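You operate a simulated robot arm through the tools that you are given. There is no shell and no other tool.

Carry out the task below with a simulated two-armed robot. There is one attempt and no reset: what you move stays moved.

## Task
Unlock the press and fill it with water to the 20 ml mark.
Fine: turn the orange knob free, open the fill knob before you wind out, shut it after. Draw no air, spill nothing; leave the other knobs alone.

It is judged by the outcome, as a careful person would: the job done as asked, and still so three seconds after it is handed in. It fails if anything else is knocked over, pushed out of place, dropped, spilled or broken.

## Robot
Two 7-joint arms with fingered hands on one trunk that stands fixed in place. Base frame: the origin is at the foot of the trunk, x ahead of it, y to its left, z up. Readings come in m, degrees, newtons and seconds.
The left shoulder is at [0.07, 0.166, 1.293], the right one opposite. With the tool pointing down near the work surface each hand reaches from about 0.1 to 0.9 m from the base axis, measured 20 degrees to its own side. Payload 4.1 kg a hand.
Tool frame (each hand has its own): the origin (TCP) lies between the finger pads and is the grasp point; the fingertips stand 0.032 m ahead of it; z points along the fingers, y is the line along which they close. The gripper opens to 0.108 m; its body begins 0.038 m behind the TCP. The gripper is a hand of 4 fingers: y runs from the thumb to the fingers, the wrist lies at [-0.016, -0.108, -0.186] in the tool frame, and closing takes about 1.5 s.
Orientation is that of the tool frame in the base frame, as a unit quaternion [x, y, z, w]. With the fingers straight down and the wrist toward the robot, the tool's x, y and z point along [0, 1, 0], [1, 0, 0] and [0, 0, -1] of the base frame.

## Interface
- The arms move only by the tool step_arm. It takes "left_steps", "right_steps" or both (then of equal length, played together; a hand with none holds still); each is a list of rows, each a list of 7 numbers: the shift along the tool's x, y, z in units of 100 mm (1.0 is 100 mm), then the turn, a rotation vector about the tool's x, y, z in units of 90 degrees (1.0 is 90 degrees), then the closure, from 0 (fully open) to 1 (shut). In form: [[dx, dy, dz, wx, wy, wz, fingers], ...]. A call has 1 to 20 rows; each row is the pose to reach, as a shift and turn from the pose commanded when the call began, along the tool's axes at that moment. A call with a number of a shift or a turn outside -1 to 1 is refused whole. A row lasts 0.2 s, in which the tool goes at most 0.05 m and 8.6 degrees; a call with a longer step from one row to the next is refused whole, and so is a gripper value outside its range. Where a pose cannot be reached the arm comes as near as it can. A force on the tool above 50 N (or 10 N above the force at the start of the call, whichever is more), or a blocked arm, ends the call early, and 0.2 s more pass. The fingers move at their own pace (about 0.045 m/s each) and stop on an object; they squeeze with about 33 N. The grip force told is the motor's: it shows also when the fingers shut on nothing. Time passes only in rows, and 0.2 s behind the last, so rows that repeat a pose let the fingers close. It gives the time, the measured TCP pose, the force on the tool (base axes), the opening and the grip force at its end, in the units of the frame above (readings bear some noise), with the torque about the TCP (base axes, N m) and any sound that the robot's microphone picked up.
- Cameras (640 x 400 px; columns grow to the right, rows downward): "scene" is now at [0.13, -0.0452, 1.5332]; the picture's right is [-0.49, -0.87, 0.00], its down [-0.41, 0.23, -0.88] and it looks along [0.77, -0.43, -0.47] (base axes); focal length 214 px, centre (320, 200). "left" rides on the left gripper at [-0.064, -0.093, -0.132] in its tool frame; the picture's right is [-0.80, -0.28, 0.53], its down [0.55, -0.71, 0.45] and it looks along [0.25, 0.65, 0.72] (tool axes); focal length 247 px, centre (320, 200). "right" rides on the right gripper at [0.064, -0.093, -0.132] in its tool frame; the picture's right is [-0.80, 0.28, -0.53], its down [-0.55, -0.71, 0.45] and it looks along [-0.25, 0.65, 0.72] (tool axes); focal length 247 px, centre (320, 200). There is no depth. A picture from a camera that has moved, and an enlarged one, comes with that camera's place and axes in the base frame and with its lens.
- grab_frame(camera): a new picture of that camera. It takes no simulated time.
- lift_body(by): slides the trunk up (or, below 0, down) by that many m; the arms and the scene camera ride with it, the base frame stays. It gives what a move gives, with no picture.
- preshape(shape, hand): the hand has 4 fingers and takes this shape, open, in about a second: jaw (thumb against the fingers, like two jaws); tri (thumb and two fingers); tip (a fingertip pinch); poke (one finger out to press); point (the index stretched); flat (the hand flat); cup (the hand cupped); fist (a fist). The gripper value then closes the fingers along that shape, each until it touches; the sizes above hold for jaw. It gives what a move gives, with no picture.
- turn_head(pan, tilt): turns the head with the scene camera to pan (to the left, within 86 degrees either way) and tilt (down, from -29 to 69), counted from straight ahead of the robot. It gives what a move gives.
- zoom(camera, box): a new picture of the part [left, top, right, bottom] of that camera's present view, enlarged. It takes no simulated time.
- hand_in(): hands the job in; it is judged then, once.

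Places have to be worked out from the pictures, the camera data and where the tool is seen. Open the grippers and draw the arms clear of the work before you hand the job in, unless the task says otherwise.

The tools are called after "Request:" as a command line: name --argument value ..., lists and objects as JSON in quotes. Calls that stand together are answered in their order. step_arm: Moves the arms, as the interface text tells. Its arguments: {"type":"object","properties":{"left_steps":{"type":"array"},"right_steps":{"type":"array"}},"required":[]} The other tools are called the same way: lift_body (by) moves the trunk up or down; preshape (shape, hand) gives the hand a shape; turn_head (pan, tilt) turns the head that bears the scene camera; grab_frame (camera) takes a picture; zoom (camera, box) takes an enlarged picture of a part of a camera's view; hand_in () hands the job in.

At the start:

```text
clock: 0.0
left_ee_pos: [0.5376, 0.1228, 1.413]
left_ee_rot: [0.707, 0.707, -0.001, 0.0]
left_ft_force: [-0.3, -0.7, -0.1]
left_moment: [-0.02, -0.01, -0.02]
left_finger_gap: 0.1076
left_gripper_force: 0.1
left_shape: jaw
right_ee_pos: [0.4794, -0.2888, 1.4211]
right_ee_rot: [0.707, 0.707, 0.0, 0.0]
right_ft_force: [0.1, 0.5, -0.9]
right_moment: [0.0, -0.04, -0.04]
right_finger_gap: 0.1077
right_gripper_force: 0.1
right_shape: jaw
trunk travel left (down, up): [-0.8, 0.14]
head pan, tilt (commanded): [-29.3, 28.2]
```

scene: 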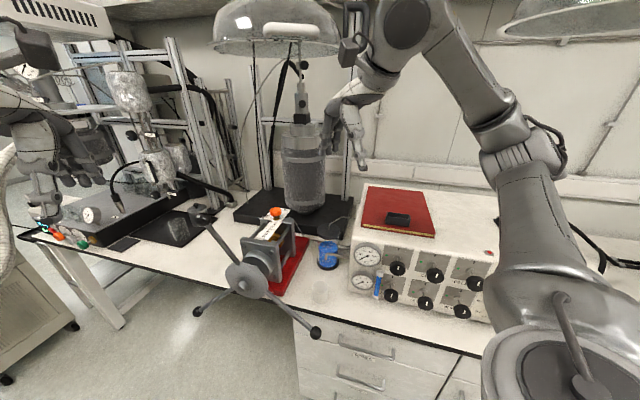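
right: 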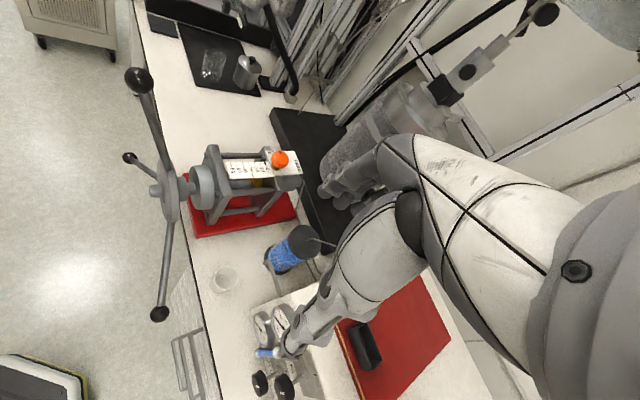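
left: 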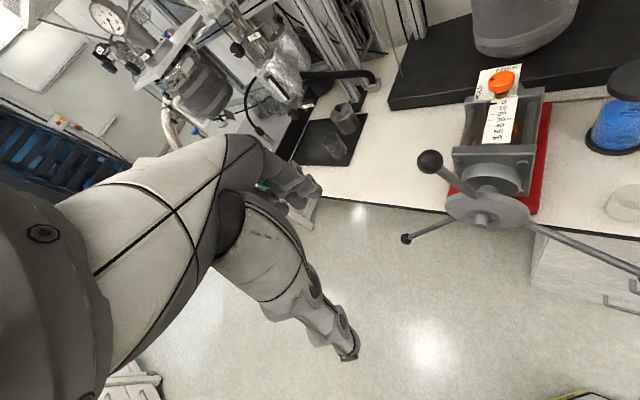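

I see a screw press with a three-spoke wheel, an orange knob on its top, and a pump panel with black knobs to the right. I'll take enlarged pictures before moving anything.

Request:
zoom --camera "scene" --box '[180, 180, 340, 340]'

Request:
zoom --camera "scene" --box '[320, 180, 520, 340]'

Request:
zoom --camera "right" --box '[120, 50, 340, 330]'

Request:
zoom --camera "left" --box '[380, 40, 640, 280]'

Request:
zoom --camera "scene" --box '[0, 130, 240, 280]'

```text
2.50 times, centred on (260, 260) of scene
camera zoom: at [0.13, -0.0452, 1.5332], right [-0.49, -0.87, 0.0], down [-0.41, 0.23, -0.88], along [0.77, -0.43, -0.47], focal length 536 px, centre (470, 50)
```

zoom: 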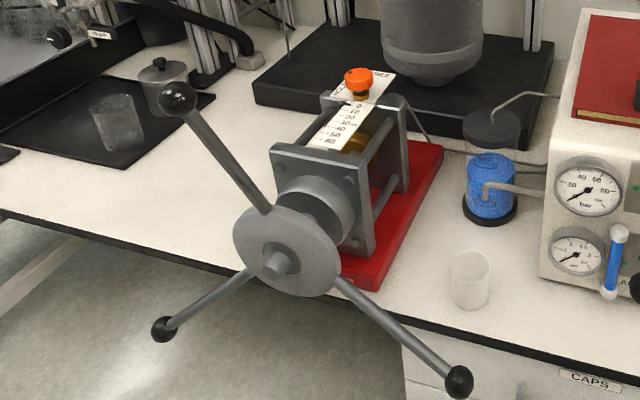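

```text
2.50 times, centred on (420, 260) of scene
camera zoom: at [0.13, -0.0452, 1.5332], right [-0.49, -0.87, 0.0], down [-0.41, 0.23, -0.88], along [0.77, -0.43, -0.47], focal length 536 px, centre (70, 50)
```

zoom: 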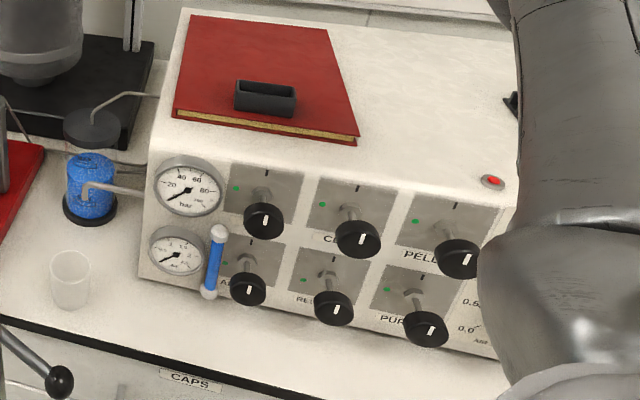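

```text
1.43 times, centred on (230, 190) of right
camera zoom: at [0.387, -0.2228, 1.553], right [0.28, -0.8, 0.53], down [-0.71, -0.55, -0.45], along [0.65, -0.25, -0.72], focal length 353 px, centre (449, 214)
```

zoom: 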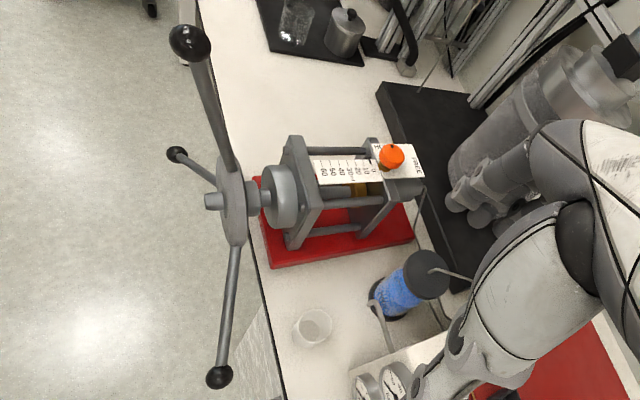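

```text
1.67 times, centred on (510, 160) of left
camera zoom: at [0.4442, 0.058, 1.545], right [-0.28, -0.8, -0.53], down [-0.71, 0.55, -0.45], along [0.65, 0.25, -0.72], focal length 412 px, centre (3, 267)
```

zoom: 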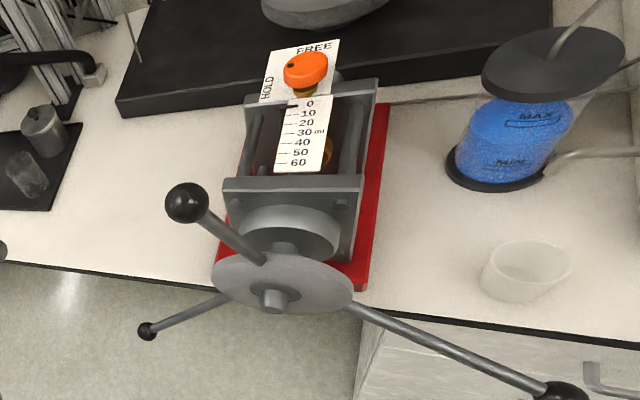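

```text
2.67 times, centred on (120, 205) of scene
camera zoom: at [0.13, -0.0452, 1.5332], right [-0.49, -0.87, 0.0], down [-0.41, 0.23, -0.88], along [0.77, -0.43, -0.47], focal length 572 px, centre (853, 187)
```

zoom: 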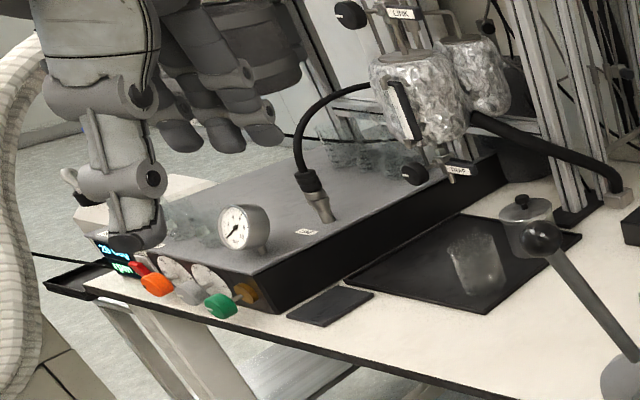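

The triangulation puts the orange knob near (0.843, -0.247, 1.09) and the wheel hub near (0.66, -0.066, 0.966), with the press axis at about -45° and the panel facing (-0.7, 0.7, 0). I'll turn the head toward the panel to read the knob labels.

Request:
turn_head --pan -62 --tilt 42

Request:
grab_frame --camera "scene"

Request:
zoom --camera "left" --box '[450, 50, 570, 160]'

Request:
zoom --camera "left" --box '[400, 130, 560, 260]'

```text
clock: 1.0
left_ee_pos: [0.5372, 0.1232, 1.4152]
left_ee_rot: [0.706, 0.708, 0.0, 0.0]
left_ft_force: [0.0, 0.0, 0.7]
left_moment: [0.02, 0.02, 0.0]
left_finger_gap: 0.1076
left_gripper_force: 0.2
left_shape: jaw
right_ee_pos: [0.4789, -0.2885, 1.4205]
right_ee_rot: [0.706, 0.708, 0.0, 0.0]
right_ft_force: [0.4, -0.2, -0.3]
right_moment: [-0.04, 0.01, 0.02]
right_finger_gap: 0.1074
right_gripper_force: 0.0
right_shape: jaw
trunk travel left (down, up): [-0.8, 0.14]
head pan, tilt (commanded): [-62.0, 42.0]
```

```text
taken
camera scene: at [0.0899, -0.0744, 1.5122], right [-0.88, -0.47, 0.0], down [-0.31, 0.59, -0.74], along [0.35, -0.66, -0.67], focal length 214 px, centre (320, 200)
```

scene: 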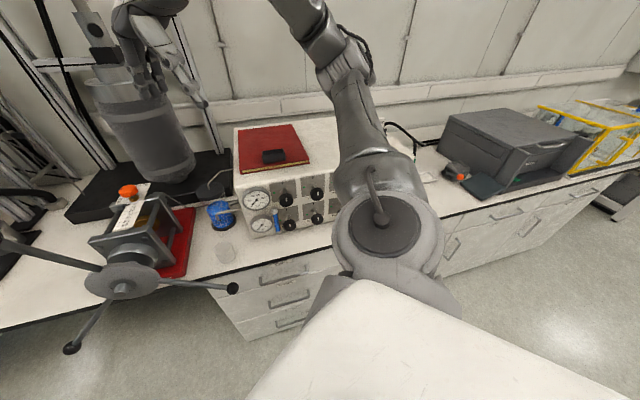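

```text
3.64 times, centred on (510, 105) of left
camera zoom: at [0.4442, 0.0582, 1.545], right [-0.28, -0.8, -0.53], down [-0.71, 0.55, -0.45], along [0.65, 0.25, -0.72], focal length 898 px, centre (-371, 546)
```

zoom: 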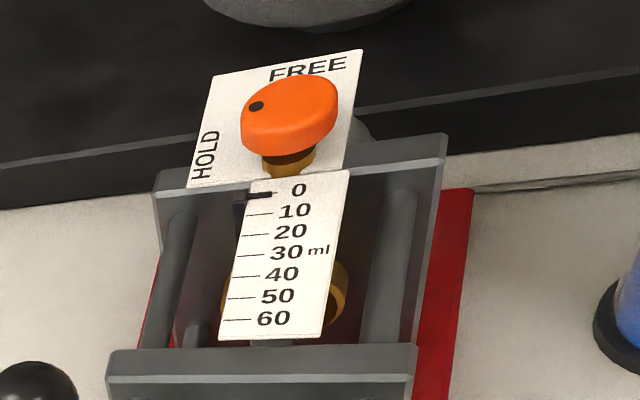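

```text
3.08 times, centred on (480, 195) of left
camera zoom: at [0.4442, 0.0582, 1.545], right [-0.28, -0.8, -0.53], down [-0.71, 0.55, -0.45], along [0.65, 0.25, -0.72], focal length 760 px, centre (-172, 215)
```

zoom: 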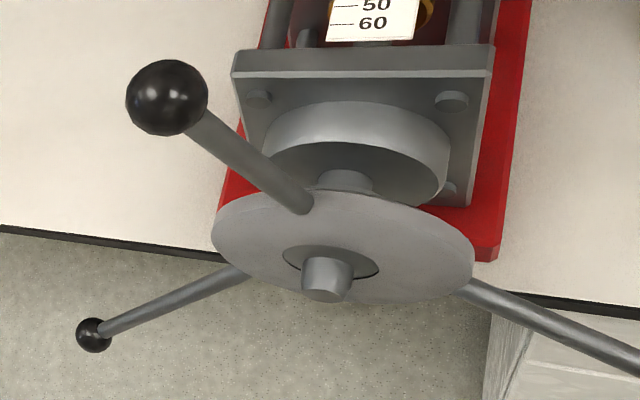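

The pointer reads 0 ml, the orange knob's dot is on HOLD, and FREE is a quarter turn clockwise seen from above. I'll bring the right hand forward over the orange knob in stages, well above everything.

Request:
step_arm --right_steps '[[0.05, 0.33, 0.1, 0, 0, 0, 0], [0.1, 0.66, 0.2, 0, 0, 0, 0], [0.14, 1.0, 0.3, 0, 0, 0, 0]]'

Request:
step_arm --right_steps '[[0.05, 0.33, 0.1, 0, 0, 0, 0], [0.1, 0.66, 0.2, 0, 0, 0, 0], [0.14, 1.0, 0.3, 0, 0, 0, 0]]'

Request:
turn_head --pan -29.3 --tilt 32

Request:
grab_frame --camera "scene"

Request:
grab_frame --camera "right"

```text
clock: 1.8
left_ee_pos: [0.5389, 0.1237, 1.4141]
left_ee_rot: [0.706, 0.708, -0.001, 0.001]
left_ft_force: [0.0, -0.1, 0.2]
left_moment: [0.0, 0.0, 0.01]
left_finger_gap: 0.1076
left_gripper_force: 0.1
left_shape: jaw
right_ee_pos: [0.5809, -0.2744, 1.3908]
right_ee_rot: [0.708, 0.707, -0.001, 0.0]
right_ft_force: [-0.1, 1.0, 0.6]
right_moment: [-0.01, -0.02, -0.01]
right_finger_gap: 0.1075
right_gripper_force: 0.1
right_shape: jaw
trunk travel left (down, up): [-0.8, 0.14]
head pan, tilt (commanded): [-62.0, 42.0]
```

```text
clock: 2.6
left_ee_pos: [0.5376, 0.1226, 1.4139]
left_ee_rot: [0.706, 0.708, 0.0, 0.0]
left_ft_force: [0.7, 0.1, 0.4]
left_moment: [-0.02, 0.04, 0.0]
left_finger_gap: 0.1079
left_gripper_force: 0.0
left_shape: jaw
right_ee_pos: [0.6827, -0.2594, 1.3607]
right_ee_rot: [0.707, 0.707, -0.001, 0.001]
right_ft_force: [1.0, 0.5, 0.1]
right_moment: [0.01, -0.02, -0.03]
right_finger_gap: 0.1078
right_gripper_force: 0.0
right_shape: jaw
trunk travel left (down, up): [-0.8, 0.14]
head pan, tilt (commanded): [-62.0, 42.0]
```

```text
clock: 3.6
left_ee_pos: [0.5362, 0.1225, 1.415]
left_ee_rot: [0.707, 0.707, -0.001, 0.0]
left_ft_force: [-0.6, 0.5, 0.1]
left_moment: [0.01, -0.01, -0.01]
left_finger_gap: 0.1078
left_gripper_force: 0.1
left_shape: jaw
right_ee_pos: [0.6806, -0.2577, 1.3603]
right_ee_rot: [0.706, 0.708, -0.001, -0.001]
right_ft_force: [0.7, 1.0, 0.2]
right_moment: [0.02, 0.01, 0.02]
right_finger_gap: 0.1078
right_gripper_force: 0.0
right_shape: jaw
trunk travel left (down, up): [-0.8, 0.14]
head pan, tilt (commanded): [-29.3, 32.0]
```

```text
taken
camera scene: at [0.1286, -0.0445, 1.5273], right [-0.49, -0.87, 0.0], down [-0.46, 0.26, -0.85], along [0.74, -0.42, -0.53], focal length 214 px, centre (320, 200)
```

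scene: 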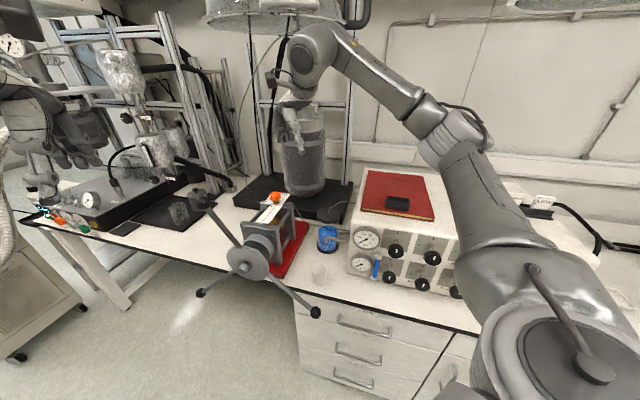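

```text
taken
camera right: at [0.5881, -0.1929, 1.4921], right [0.28, -0.8, 0.53], down [-0.71, -0.55, -0.45], along [0.65, -0.25, -0.72], focal length 247 px, centre (320, 200)
```

right: 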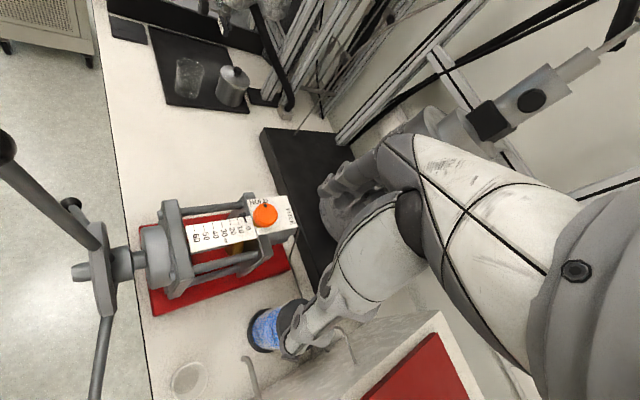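

The second view confirms the knob at about (0.841, -0.243). I'll keep going forward and down while yawing the hand 45° counter-clockwise, so the quarter turn clockwise ends at a comfortable pose.

Request:
step_arm --right_steps '[[0.01, 0.15, 0.1, 0, 0, -0.085, 0], [0.03, 0.3, 0.2, 0, 0, -0.17, 0], [0.04, 0.45, 0.3, 0, 0, -0.255, 0], [0.05, 0.6, 0.4, 0, 0, -0.34, 0], [0.06, 0.75, 0.5, 0, 0, -0.42, 0], [0.07, 0.85, 0.6, 0, 0, -0.5, 0]]'

Request:
grab_frame --camera "scene"

Request:
grab_frame --camera "right"

Request:
grab_frame --camera "left"

```text
clock: 5.0
left_ee_pos: [0.5371, 0.1234, 1.4161]
left_ee_rot: [0.706, 0.708, 0.0, 0.001]
left_ft_force: [-0.1, 0.5, -0.1]
left_moment: [0.01, 0.01, 0.03]
left_finger_gap: 0.1074
left_gripper_force: 0.1
left_shape: jaw
right_ee_pos: [0.7146, -0.2586, 1.332]
right_ee_rot: [0.559, 0.825, -0.032, 0.08]
right_ft_force: [-0.2, 1.3, -0.5]
right_moment: [-0.01, -0.03, 0.01]
right_finger_gap: 0.1077
right_gripper_force: 0.1
right_shape: jaw
right hand out of reach, approached as far as the arm can: row 3, 4, 5, 6
trunk travel left (down, up): [-0.8, 0.14]
head pan, tilt (commanded): [-29.3, 32.0]
```

```text
taken
camera scene: at [0.1278, -0.0437, 1.5274], right [-0.49, -0.87, 0.0], down [-0.46, 0.26, -0.85], along [0.74, -0.41, -0.53], focal length 214 px, centre (320, 200)
```

scene: 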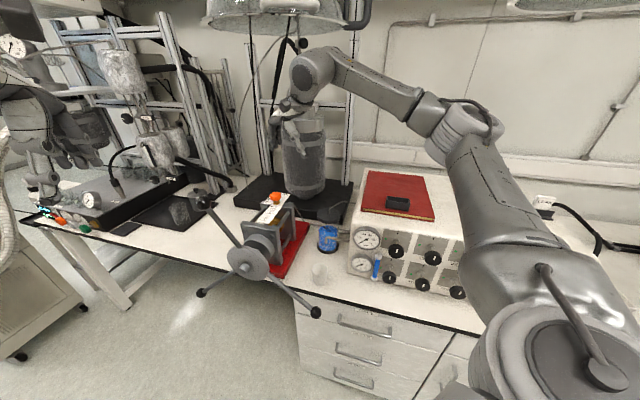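

```text
taken
camera right: at [0.5915, -0.2139, 1.4471], right [0.5, -0.55, 0.67], down [-0.41, -0.83, -0.38], along [0.76, -0.09, -0.64], focal length 247 px, centre (320, 200)
```

right: 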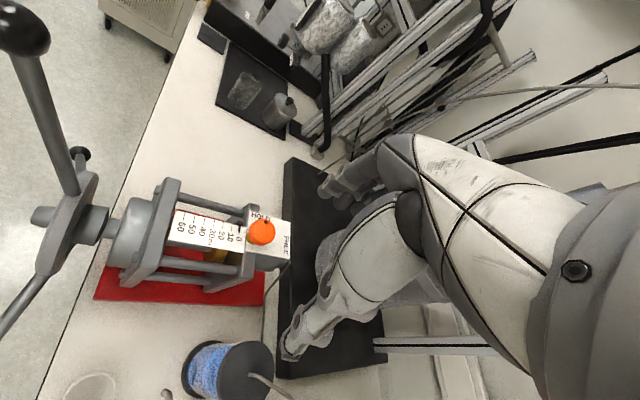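

```text
taken
camera left: at [0.4432, 0.0589, 1.5454], right [-0.28, -0.8, -0.53], down [-0.71, 0.55, -0.45], along [0.65, 0.25, -0.72], focal length 247 px, centre (320, 200)
```

left: 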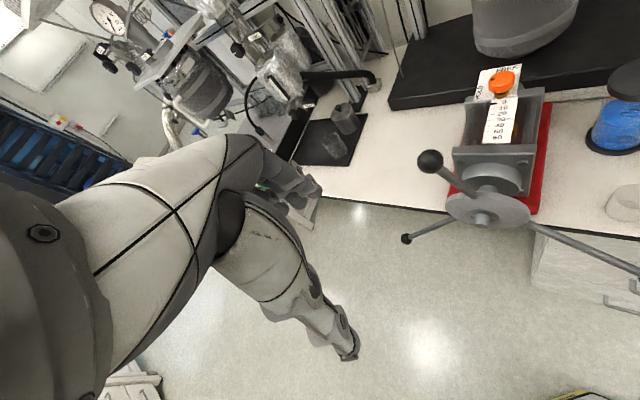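

The reach ran short up high; the wrist will have more reach lower down. I'll descend 0.1 m from here, where nothing stands taller than about 1.12 m under the hand.

Request:
step_arm --right_steps '[[0, 0, 0.25, 0, 0, 0, 0], [0, 0, 0.5, 0, 0, 0, 0], [0, 0, 0.75, 0, 0, 0, 0], [0, 0, 0.9, 0, 0, 0, 0]]'

Request:
grab_frame --camera "right"

```text
clock: 6.0
left_ee_pos: [0.5372, 0.1211, 1.4146]
left_ee_rot: [0.707, 0.707, 0.001, 0.0]
left_ft_force: [0.0, 1.2, 0.0]
left_moment: [0.01, 0.04, -0.01]
left_finger_gap: 0.1076
left_gripper_force: 0.1
left_shape: jaw
right_ee_pos: [0.7226, -0.2726, 1.2424]
right_ee_rot: [0.559, 0.824, -0.031, 0.079]
right_ft_force: [0.8, 0.5, -0.3]
right_moment: [0.01, 0.02, -0.03]
right_finger_gap: 0.1077
right_gripper_force: 0.0
right_shape: jaw
trunk travel left (down, up): [-0.8, 0.14]
head pan, tilt (commanded): [-29.3, 32.0]
```

```text
taken
camera right: at [0.6007, -0.2272, 1.3582], right [0.5, -0.55, 0.67], down [-0.41, -0.83, -0.38], along [0.76, -0.09, -0.64], focal length 247 px, centre (320, 200)
```

right: 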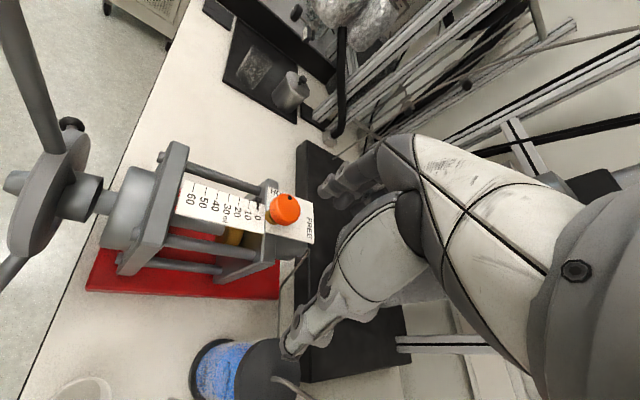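

The tool went down cleanly to (0.723, -0.273, 1.242), tilted about 10°. Now I'll go forward toward the knob at 1.18 m to test the reach.

Request:
step_arm --right_steps '[[-0.02, 0.2, 0.16, 0, 0, 0, 0], [-0.035, 0.4, 0.33, 0, 0, 0, 0], [-0.05, 0.6, 0.5, 0, 0, 0, 0], [-0.07, 0.77, 0.65, 0, 0, 0, 0]]'

Request:
grab_frame --camera "right"

Request:
grab_frame --camera "left"

```text
clock: 7.0
left_ee_pos: [0.5361, 0.1223, 1.4152]
left_ee_rot: [0.707, 0.707, 0.0, 0.0]
left_ft_force: [-0.3, 0.1, -1.0]
left_moment: [0.03, 0.03, 0.0]
left_finger_gap: 0.1078
left_gripper_force: 0.0
left_shape: jaw
right_ee_pos: [0.7722, -0.2611, 1.2081]
right_ee_rot: [0.56, 0.824, -0.03, 0.08]
right_ft_force: [0.3, -0.2, -0.1]
right_moment: [-0.01, -0.02, 0.01]
right_finger_gap: 0.1078
right_gripper_force: 0.1
right_shape: jaw
right hand out of reach, approached as far as the arm can: row 3, 4
trunk travel left (down, up): [-0.8, 0.14]
head pan, tilt (commanded): [-29.3, 32.0]
```

```text
taken
camera right: at [0.6489, -0.2174, 1.3231], right [0.5, -0.55, 0.67], down [-0.41, -0.83, -0.38], along [0.76, -0.09, -0.64], focal length 247 px, centre (320, 200)
```

right: 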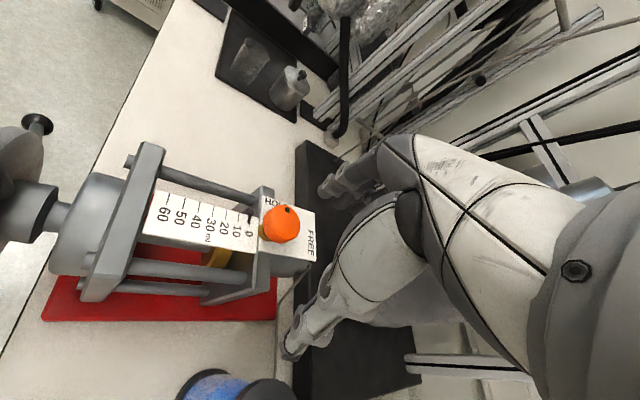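

```text
taken
camera left: at [0.444, 0.0573, 1.5451], right [-0.28, -0.8, -0.53], down [-0.71, 0.55, -0.45], along [0.65, 0.25, -0.72], focal length 247 px, centre (320, 200)
```

left: 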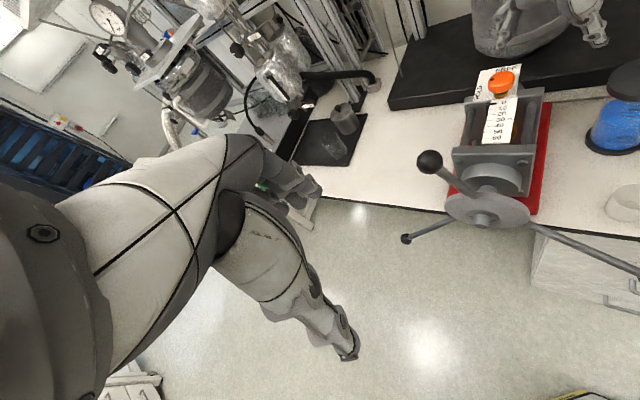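

The hand stalled at (0.772, -0.261, 1.208), about 7 cm short. I'll look at the arm to judge whether it is stretched out or bent at a limit.

Request:
grab_frame --camera "scene"

```text
taken
camera scene: at [0.1285, -0.0452, 1.5273], right [-0.49, -0.87, 0.0], down [-0.46, 0.26, -0.85], along [0.74, -0.41, -0.53], focal length 214 px, centre (320, 200)
```

scene: 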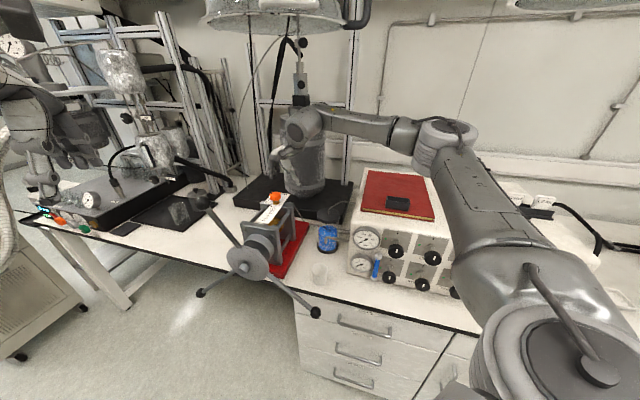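

The elbow is still bent, so it is the wrist's downward bend that limits the reach. I'll turn the hand in place so that the jaw line stays horizontal and the fingers slant forward-left and down at about 40°, which brings the wrist nearer to the robot.

Request:
step_arm --right_steps '[[0, -0.03, -0.06, -0.0134, 0.0501, 0.0579, 0], [0, -0.06, -0.12, -0.0268, 0.1002, 0.1158, 0], [0, -0.09, -0.18, -0.0402, 0.1503, 0.1737, 0], [0, -0.12, -0.24, -0.0536, 0.2004, 0.2316, 0], [0, -0.15, -0.3, -0.067, 0.2505, 0.2895, 0], [0, -0.15, -0.3, -0.0804, 0.3006, 0.3474, 0], [0, -0.15, -0.3, -0.0938, 0.3507, 0.4053, 0], [0, -0.15, -0.3, -0.1072, 0.4008, 0.4632, 0], [0, -0.15, -0.3, -0.1206, 0.4509, 0.5211, 0], [0, -0.15, -0.3, -0.134, 0.501, 0.579, 0]]'

Request:
grab_frame --camera "right"

Request:
grab_frame --camera "scene"

```text
clock: 9.2
left_ee_pos: [0.5371, 0.123, 1.4143]
left_ee_rot: [0.707, 0.707, 0.0, 0.0]
left_ft_force: [0.2, -0.2, 0.9]
left_moment: [0.0, 0.01, -0.01]
left_finger_gap: 0.1074
left_gripper_force: 0.1
left_shape: jaw
right_ee_pos: [0.7542, -0.2628, 1.238]
right_ee_rot: [0.814, 0.468, 0.299, -0.172]
right_ft_force: [0.5, 0.2, -0.9]
right_moment: [-0.02, 0.02, 0.0]
right_finger_gap: 0.1078
right_gripper_force: 0.0
right_shape: jaw
trunk travel left (down, up): [-0.8, 0.14]
head pan, tilt (commanded): [-29.3, 32.0]
```

```text
taken
camera right: at [0.6562, -0.2456, 1.3792], right [-0.23, -0.97, -0.11], down [-0.68, 0.24, -0.7], along [0.7, -0.09, -0.71], focal length 247 px, centre (320, 200)
```

right: 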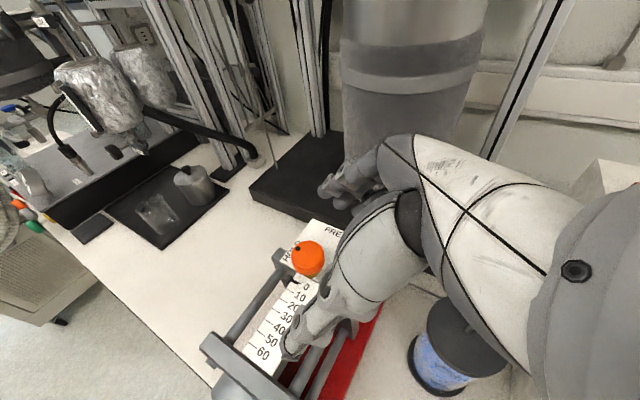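

```text
taken
camera scene: at [0.1286, -0.0446, 1.5273], right [-0.49, -0.87, 0.0], down [-0.46, 0.26, -0.85], along [0.74, -0.41, -0.53], focal length 214 px, centre (320, 200)
```

scene: 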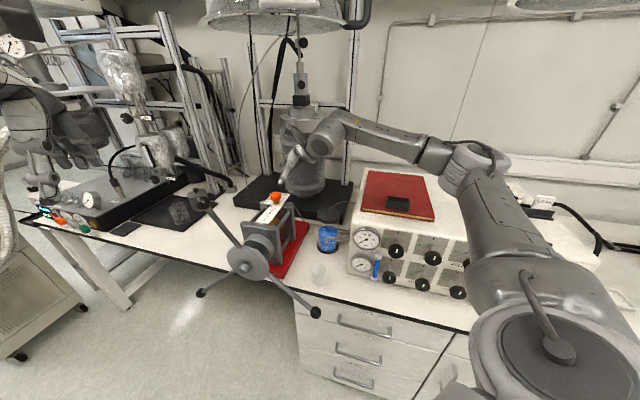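

The orientation was reached as wanted, and the new view again puts the knob at (0.840, -0.242). I'll move to a point 8 cm back along the finger direction.

Request:
step_arm --right_steps '[[-0.14, 0.21, 0.2, 0, 0, 0, 0], [-0.28, 0.43, 0.42, 0, 0, 0, 0], [-0.43, 0.65, 0.65, 0, 0, 0, 0]]'

Request:
grab_frame --camera "right"

Request:
zoom --camera "left" --box '[400, 20, 600, 160]'

Request:
zoom --camera "scene" --box '[220, 120, 360, 240]'

```text
clock: 10.0
left_ee_pos: [0.5379, 0.1226, 1.4146]
left_ee_rot: [0.707, 0.708, 0.0, 0.0]
left_ft_force: [0.7, 0.3, -0.7]
left_moment: [-0.01, 0.02, -0.02]
left_finger_gap: 0.1074
left_gripper_force: 0.0
left_shape: jaw
right_ee_pos: [0.818, -0.2879, 1.16]
right_ee_rot: [0.814, 0.469, 0.297, -0.171]
right_ft_force: [0.0, -0.7, -0.6]
right_moment: [0.01, 0.0, 0.0]
right_finger_gap: 0.1077
right_gripper_force: 0.1
right_shape: jaw
trunk travel left (down, up): [-0.8, 0.14]
head pan, tilt (commanded): [-29.3, 32.0]
```

```text
taken
camera right: at [0.7193, -0.2699, 1.3007], right [-0.23, -0.97, -0.11], down [-0.68, 0.24, -0.7], along [0.7, -0.09, -0.71], focal length 247 px, centre (320, 200)
```

right: 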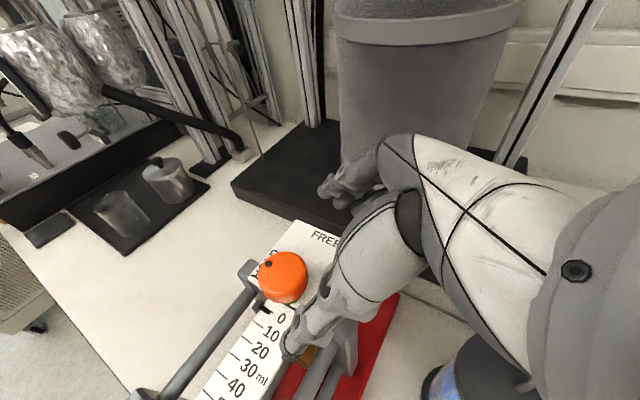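

```text
2.86 times, centred on (500, 90) of left
camera zoom: at [0.4454, 0.058, 1.5447], right [-0.28, -0.8, -0.53], down [-0.71, 0.55, -0.45], along [0.65, 0.25, -0.72], focal length 706 px, centre (-194, 514)
```

zoom: 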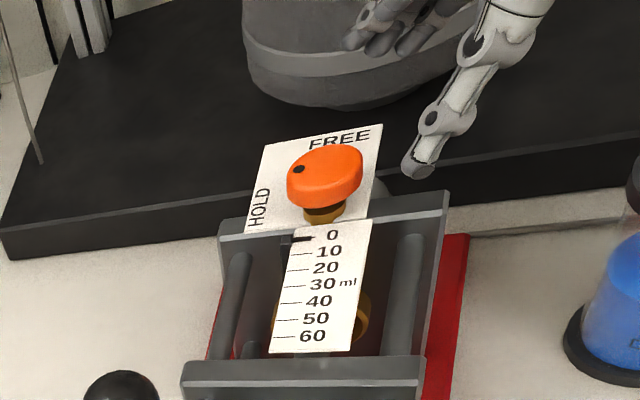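

```text
3.33 times, centred on (290, 180) of scene
camera zoom: at [0.1298, -0.0445, 1.5272], right [-0.49, -0.87, 0.0], down [-0.46, 0.26, -0.85], along [0.74, -0.41, -0.53], focal length 715 px, centre (420, 267)
```

zoom: 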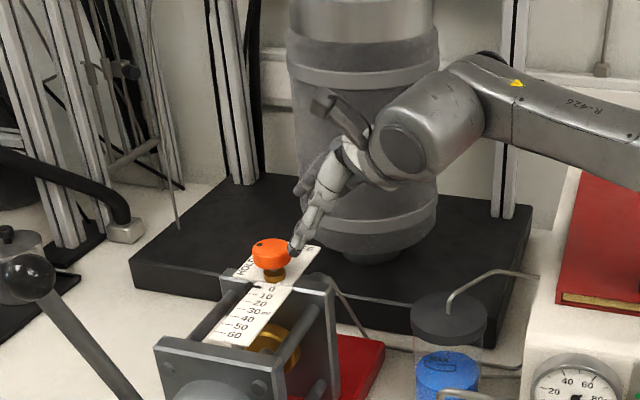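

The refined knob centre is about (0.838, -0.243, 1.097), with the plate under it at about 1.067. I'll slide in along the fingers with the jaw open, stopping with the TCP near z = 1.104 so the tips stay clear of the plate.

Request:
step_arm --right_steps '[[0, -0.02, 0.2, 0, 0, 0, 0], [0, -0.04, 0.4, 0, 0, 0, 0], [0.01, -0.05, 0.55, 0, 0, 0, 0], [0.01, -0.05, 0.66, 0, 0, 0, 0], [0.01, -0.05, 0.74, 0, 0, 0, 0]]'

Request:
grab_frame --camera "right"

Request:
zoom --camera "left" --box '[430, 30, 570, 130]'

Request:
zoom --camera "scene" --box '[230, 150, 330, 220]'

```text
clock: 11.2
left_ee_pos: [0.5368, 0.1229, 1.4148]
left_ee_rot: [0.706, 0.708, 0.0, 0.001]
left_ft_force: [0.3, 0.1, 0.1]
left_moment: [-0.03, -0.01, -0.01]
left_finger_gap: 0.1074
left_gripper_force: 0.2
left_shape: jaw
right_ee_pos: [0.8365, -0.2431, 1.1032]
right_ee_rot: [0.814, 0.47, 0.297, -0.171]
right_ft_force: [0.5, 0.2, 0.6]
right_moment: [0.01, 0.03, 0.01]
right_finger_gap: 0.1078
right_gripper_force: 0.1
right_shape: jaw
trunk travel left (down, up): [-0.8, 0.14]
head pan, tilt (commanded): [-29.3, 32.0]
```

```text
taken
camera right: at [0.7384, -0.2254, 1.2453], right [-0.23, -0.97, -0.11], down [-0.68, 0.24, -0.7], along [0.7, -0.09, -0.71], focal length 247 px, centre (320, 200)
```

right: 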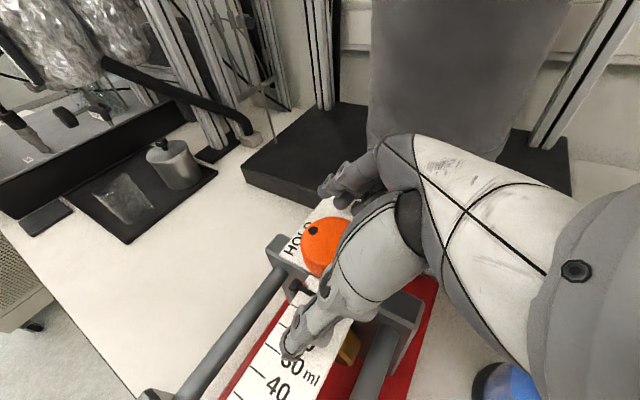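

```text
4.00 times, centred on (500, 80) of left
camera zoom: at [0.4449, 0.0583, 1.5448], right [-0.28, -0.8, -0.53], down [-0.71, 0.55, -0.45], along [0.65, 0.25, -0.72], focal length 988 px, centre (-400, 680)
```

zoom: 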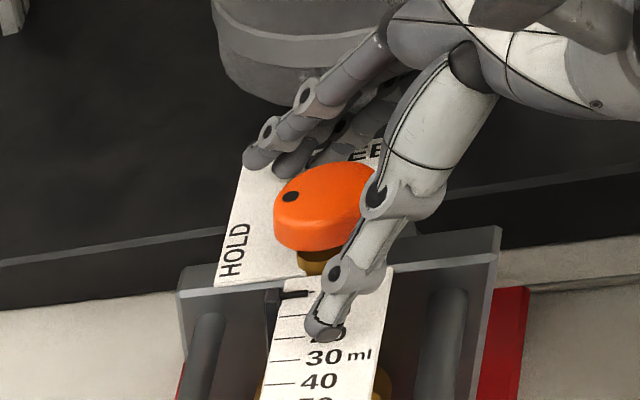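

```text
5.71 times, centred on (280, 185) of scene
camera zoom: at [0.1293, -0.0442, 1.5272], right [-0.49, -0.87, 0.0], down [-0.46, 0.26, -0.85], along [0.74, -0.41, -0.53], focal length 1226 px, centre (549, 286)
```

zoom: 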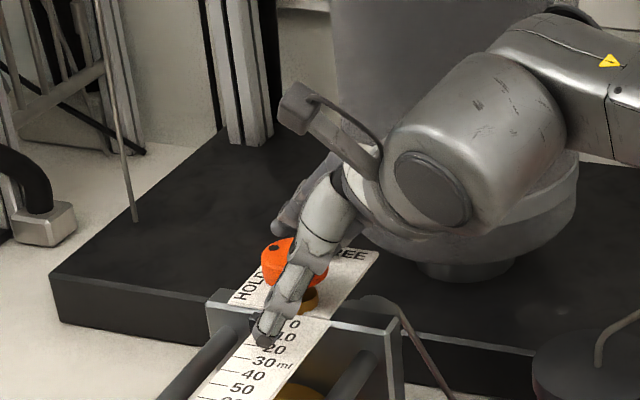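

The knob sits between the thumb and the fingers with the tips above the plate. I'll close the fingers on it without moving the arm.

Request:
step_arm --right_steps '[[0, 0, 0, 0, 0, 0, 0.3], [0, 0, 0, 0, 0, 0, 0.5], [0, 0, 0, 0, 0, 0, 0.7], [0, 0, 0, 0, 0, 0, 0.9], [0, 0, 0, 0, 0, 0, 1], [0, 0, 0, 0, 0, 0, 1], [0, 0, 0, 0, 0, 0, 1], [0, 0, 0, 0, 0, 0, 1]]'

Request:
zoom --camera "right" --box '[220, 130, 460, 400]'

Request:
zoom --camera "left" --box '[430, 30, 570, 130]'

```text
clock: 13.0
left_ee_pos: [0.5385, 0.1232, 1.4136]
left_ee_rot: [0.707, 0.707, -0.001, 0.001]
left_ft_force: [0.2, 0.2, 0.4]
left_moment: [0.01, -0.02, -0.02]
left_finger_gap: 0.1076
left_gripper_force: 0.2
left_shape: jaw
right_ee_pos: [0.8358, -0.241, 1.1029]
right_ee_rot: [0.814, 0.47, 0.296, -0.17]
right_ft_force: [-1.8, 6.4, -5.6]
right_moment: [0.24, 0.37, 0.01]
right_finger_gap: 0.026
right_gripper_force: 33.5
right_shape: jaw
trunk travel left (down, up): [-0.8, 0.14]
head pan, tilt (commanded): [-29.3, 32.0]
```

```text
1.48 times, centred on (340, 265) of right
camera zoom: at [0.7384, -0.2236, 1.2449], right [-0.23, -0.97, -0.11], down [-0.68, 0.24, -0.7], along [0.7, -0.09, -0.71], focal length 366 px, centre (290, 104)
```

zoom: 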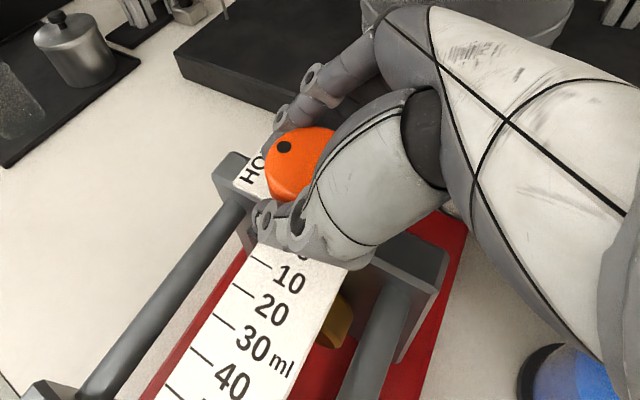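

```text
4.00 times, centred on (500, 80) of left
camera zoom: at [0.445, 0.0596, 1.5446], right [-0.28, -0.8, -0.53], down [-0.71, 0.55, -0.45], along [0.65, 0.25, -0.72], focal length 988 px, centre (-400, 680)
```

zoom: 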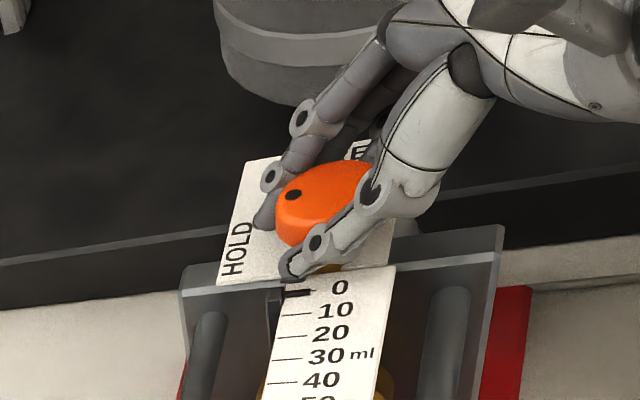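

The jaw holds the knob (33 N grip, small side force). I'll turn it clockwise seen from above by 45° about the vertical, checking that the dot follows.

Request:
step_arm --right_steps '[[0, 0, 0, -0.054, 0, 0.0636, 1], [0, 0, 0, -0.108, 0, 0.1272, 1], [0, 0, 0, -0.162, 0, 0.1907, 1], [0, 0, 0, -0.216, 0, 0.2543, 1], [0, 0, 0, -0.27, 0, 0.3179, 1], [0, 0, 0, -0.324, 0, 0.3815, 1]]'

Request:
zoom --camera "left" --box '[430, 30, 570, 130]'

Request:
zoom --camera "right" --box '[160, 130, 460, 400]'

```text
clock: 14.4
left_ee_pos: [0.5401, 0.1249, 1.4124]
left_ee_rot: [0.707, 0.708, -0.002, 0.0]
left_ft_force: [0.2, 0.3, 0.6]
left_moment: [0.0, 0.03, 0.0]
left_finger_gap: 0.1074
left_gripper_force: 0.1
left_shape: jaw
right_ee_pos: [0.8386, -0.2413, 1.102]
right_ee_rot: [0.932, 0.122, 0.34, -0.042]
right_ft_force: [13.0, 9.9, -4.1]
right_moment: [0.53, -0.03, 0.05]
right_finger_gap: 0.0254
right_gripper_force: 33.6
right_shape: jaw
trunk travel left (down, up): [-0.8, 0.14]
head pan, tilt (commanded): [-29.3, 32.0]
```

```text
4.00 times, centred on (500, 80) of left
camera zoom: at [0.4484, 0.0614, 1.5436], right [-0.28, -0.8, -0.53], down [-0.71, 0.55, -0.45], along [0.65, 0.25, -0.72], focal length 988 px, centre (-400, 680)
```

zoom: 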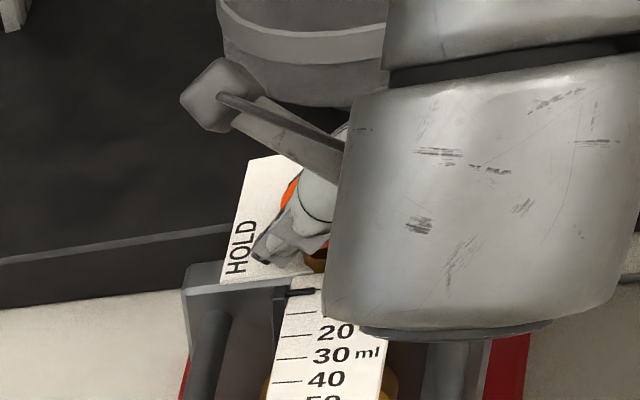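

```text
1.48 times, centred on (310, 265) of right
camera zoom: at [0.7803, -0.1581, 1.2442], right [-0.85, -0.52, -0.11], down [-0.31, 0.64, -0.7], along [0.43, -0.56, -0.71], focal length 366 px, centre (335, 104)
```

zoom: 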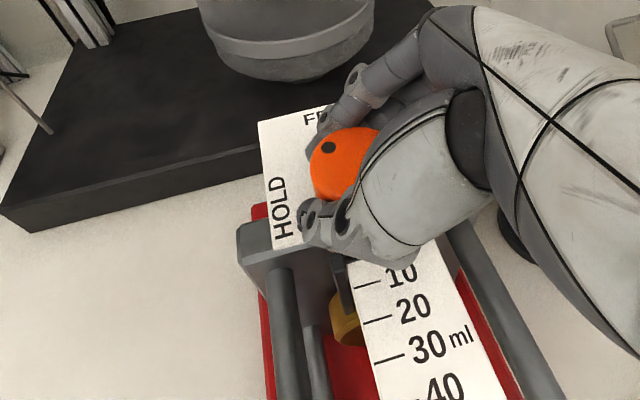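

The dot followed the hand to about halfway between HOLD and FREE. I'll open the fingers, turn the open hand back 45° around the knob, and look.

Request:
step_arm --right_steps '[[0, 0, 0, 0, 0, 0, 0.6], [0, 0, 0, 0, 0, 0, 0.3], [0, 0, 0, 0, 0, 0, 0], [0, 0, 0, 0, 0, 0, 0], [0, 0, 0, 0, 0, 0, 0], [0, 0, 0, 0, 0, 0, 0], [0, 0, 0, 0, 0, 0, 0], [0, 0, 0, 0, 0, 0, 0]]'

Request:
step_arm --right_steps '[[0, 0, 0, 0.054, 0, -0.0636, 0], [0, 0, 0, 0.108, 0, -0.1272, 0], [0, 0, 0, 0.162, 0, -0.1907, 0], [0, 0, 0, 0.216, 0, -0.2543, 0], [0, 0, 0, 0.27, 0, -0.3179, 0], [0, 0, 0, 0.324, 0, -0.3815, 0]]'

Request:
zoom --camera "left" --box '[430, 30, 570, 130]'

Request:
zoom --camera "right" --box '[160, 130, 460, 400]'

```text
clock: 16.2
left_ee_pos: [0.5363, 0.1226, 1.4149]
left_ee_rot: [0.707, 0.707, 0.0, -0.001]
left_ft_force: [-1.4, -0.6, -1.0]
left_moment: [0.0, -0.01, -0.01]
left_finger_gap: 0.1077
left_gripper_force: 0.0
left_shape: jaw
right_ee_pos: [0.8346, -0.2429, 1.1045]
right_ee_rot: [0.931, 0.122, 0.342, -0.043]
right_ft_force: [-0.4, 0.4, 0.6]
right_moment: [-0.01, -0.02, 0.01]
right_finger_gap: 0.1079
right_gripper_force: 0.1
right_shape: jaw
trunk travel left (down, up): [-0.8, 0.14]
head pan, tilt (commanded): [-29.3, 32.0]
```

```text
clock: 17.6
left_ee_pos: [0.5367, 0.1206, 1.4147]
left_ee_rot: [0.706, 0.708, 0.0, 0.0]
left_ft_force: [-0.6, 0.0, -0.3]
left_moment: [0.01, -0.02, -0.03]
left_finger_gap: 0.1077
left_gripper_force: 0.1
left_shape: jaw
right_ee_pos: [0.8346, -0.2435, 1.1031]
right_ee_rot: [0.813, 0.47, 0.299, -0.172]
right_ft_force: [0.1, -0.5, -0.4]
right_moment: [-0.01, -0.01, -0.02]
right_finger_gap: 0.1076
right_gripper_force: 0.0
right_shape: jaw
trunk travel left (down, up): [-0.8, 0.14]
head pan, tilt (commanded): [-29.3, 32.0]
```

```text
4.00 times, centred on (500, 80) of left
camera zoom: at [0.4446, 0.0575, 1.5449], right [-0.28, -0.8, -0.53], down [-0.71, 0.55, -0.45], along [0.65, 0.25, -0.72], focal length 988 px, centre (-400, 680)
```

zoom: 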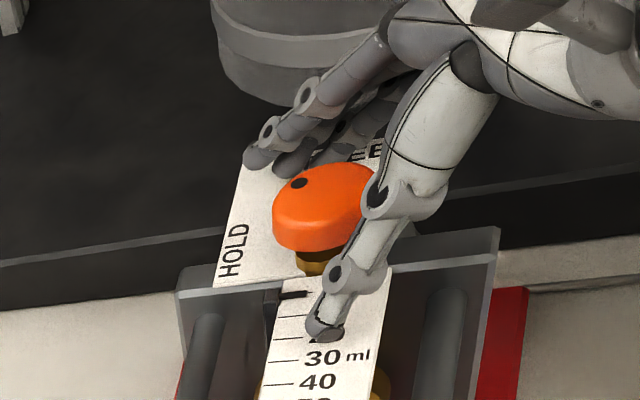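

```text
1.48 times, centred on (310, 265) of right
camera zoom: at [0.7375, -0.2261, 1.2456], right [-0.23, -0.97, -0.11], down [-0.68, 0.24, -0.7], along [0.7, -0.09, -0.71], focal length 366 px, centre (335, 104)
```

zoom: 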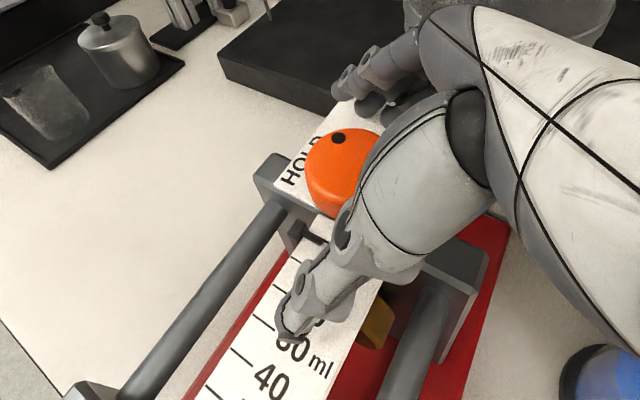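

The dot has advanced about a third of the way with the grip slipping a little. I'll grip again and turn a further 55° clockwise.

Request:
step_arm --right_steps '[[0, 0, 0, 0, 0, 0, 0.3], [0, 0, 0, 0, 0, 0, 0.6], [0, 0, 0, 0, 0, 0, 0.9], [0, 0, 0, 0, 0, 0, 1], [0, 0, 0, 0, 0, 0, 1], [0, 0, 0, 0, 0, 0, 1], [0, 0, 0, 0, 0, 0, 1], [0, 0, 0, 0, 0, 0, 1]]'

Request:
step_arm --right_steps '[[0, 0, 0, -0.05, 0, 0.0588, 1], [0, 0, 0, -0.1, 0, 0.1176, 1], [0, 0, 0, -0.15, 0, 0.1764, 1], [0, 0, 0, -0.2, 0, 0.2352, 1], [0, 0, 0, -0.25, 0, 0.294, 1], [0, 0, 0, -0.3, 0, 0.3528, 1], [0, 0, 0, -0.35, 0, 0.4116, 1], [0, 0, 0, -0.39, 0, 0.459, 1]]'

Request:
zoom --camera "right" --box '[160, 130, 460, 400]'

```text
clock: 19.4
left_ee_pos: [0.5374, 0.1235, 1.4159]
left_ee_rot: [0.707, 0.708, -0.001, 0.0]
left_ft_force: [-0.2, -0.4, 0.1]
left_moment: [0.0, 0.0, -0.03]
left_finger_gap: 0.1076
left_gripper_force: 0.1
left_shape: jaw
right_ee_pos: [0.8364, -0.2397, 1.1033]
right_ee_rot: [0.814, 0.47, 0.296, -0.171]
right_ft_force: [-1.0, 7.5, -5.5]
right_moment: [0.26, 0.35, -0.01]
right_finger_gap: 0.0263
right_gripper_force: 33.1
right_shape: jaw
trunk travel left (down, up): [-0.8, 0.14]
head pan, tilt (commanded): [-29.3, 32.0]
```

```text
clock: 21.2
left_ee_pos: [0.5411, 0.1256, 1.413]
left_ee_rot: [0.707, 0.708, -0.002, 0.0]
left_ft_force: [-0.7, 0.2, 0.7]
left_moment: [0.02, 0.02, -0.01]
left_finger_gap: 0.1073
left_gripper_force: 0.1
left_shape: jaw
right_ee_pos: [0.8381, -0.2405, 1.1027]
right_ee_rot: [0.938, 0.047, 0.343, -0.015]
right_ft_force: [19.0, 12.1, -1.6]
right_moment: [0.59, -0.22, 0.11]
right_finger_gap: 0.0254
right_gripper_force: 32.4
right_shape: jaw
trunk travel left (down, up): [-0.8, 0.14]
head pan, tilt (commanded): [-29.3, 32.0]
```

```text
1.48 times, centred on (310, 265) of right
camera zoom: at [0.7941, -0.1499, 1.2441], right [-0.92, -0.38, -0.11], down [-0.2, 0.69, -0.7], along [0.34, -0.62, -0.71], focal length 366 px, centre (335, 104)
```

zoom: 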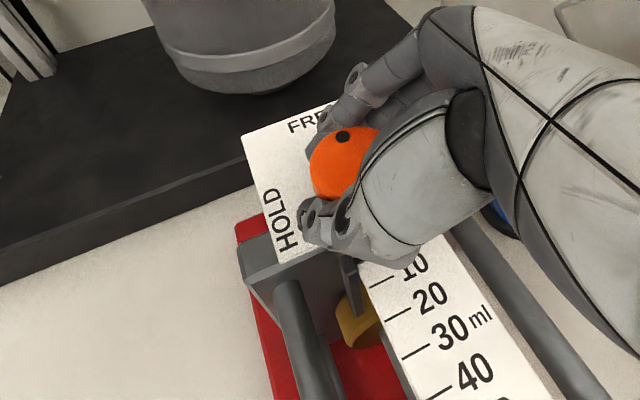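

The dot now points close to FREE by my estimate. I'll open the hand and back it straight off along the fingers to see the knob clearly.

Request:
step_arm --right_steps '[[0, 0, 0, 0, 0, 0, 0.6], [0, 0, 0, 0, 0, 0, 0.3], [0, 0, 0, 0, 0, 0, 0], [0, 0, 0, 0, 0, 0, 0], [0, 0, 0, 0, 0, 0, 0], [0, 0, 0, 0, 0, 0, 0], [0, 0, 0, 0, 0, 0, 0]]'

Request:
step_arm --right_steps '[[0, 0, 0, 0.054, 0, -0.0636, 0], [0, 0, 0, 0.108, 0, -0.1272, 0], [0, 0, 0, 0.162, 0, -0.1907, 0], [0, 0, 0, 0.216, 0, -0.2543, 0], [0, 0, 0, 0.27, 0, -0.3179, 0], [0, 0, 0, 0.324, 0, -0.3815, 0]]'

Request:
zoom --camera "left" --box '[430, 30, 570, 130]'

Request:
zoom --camera "right" --box '[160, 130, 460, 400]'

```text
clock: 22.8
left_ee_pos: [0.5372, 0.1241, 1.414]
left_ee_rot: [0.707, 0.708, -0.001, 0.001]
left_ft_force: [0.1, 1.0, -0.3]
left_moment: [0.03, -0.02, 0.04]
left_finger_gap: 0.1077
left_gripper_force: 0.1
left_shape: jaw
right_ee_pos: [0.8354, -0.2431, 1.1035]
right_ee_rot: [0.938, 0.046, 0.344, -0.014]
right_ft_force: [0.4, -1.0, 0.0]
right_moment: [0.0, -0.01, 0.01]
right_finger_gap: 0.1076
right_gripper_force: 0.0
right_shape: jaw
trunk travel left (down, up): [-0.8, 0.14]
head pan, tilt (commanded): [-29.3, 32.0]
```

```text
clock: 24.2
left_ee_pos: [0.5363, 0.1227, 1.4146]
left_ee_rot: [0.707, 0.707, -0.001, 0.0]
left_ft_force: [-0.1, 0.4, -0.8]
left_moment: [-0.03, 0.0, 0.01]
left_finger_gap: 0.1076
left_gripper_force: 0.0
left_shape: jaw
right_ee_pos: [0.8355, -0.243, 1.1046]
right_ee_rot: [0.848, 0.404, 0.311, -0.147]
right_ft_force: [0.7, -0.1, 0.1]
right_moment: [-0.01, 0.04, 0.03]
right_finger_gap: 0.1078
right_gripper_force: 0.0
right_shape: jaw
trunk travel left (down, up): [-0.8, 0.14]
head pan, tilt (commanded): [-29.3, 32.0]
```

```text
4.00 times, centred on (500, 80) of left
camera zoom: at [0.4442, 0.0573, 1.5451], right [-0.28, -0.8, -0.53], down [-0.71, 0.55, -0.45], along [0.65, 0.25, -0.72], focal length 988 px, centre (-400, 680)
```

zoom: 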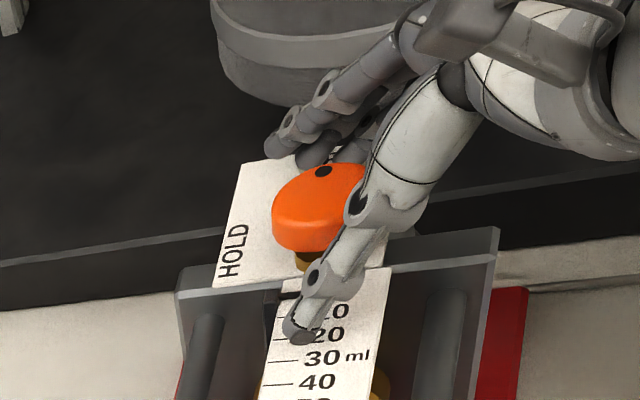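

```text
1.48 times, centred on (310, 265) of right
camera zoom: at [0.7407, -0.2112, 1.246], right [-0.38, -0.92, -0.11], down [-0.63, 0.34, -0.7], along [0.68, -0.2, -0.71], focal length 366 px, centre (335, 104)
```

zoom: 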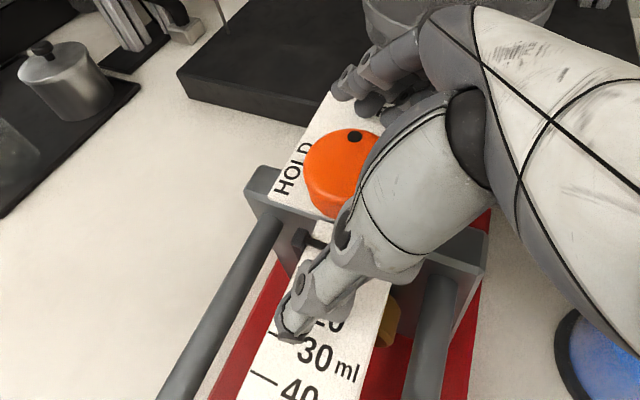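

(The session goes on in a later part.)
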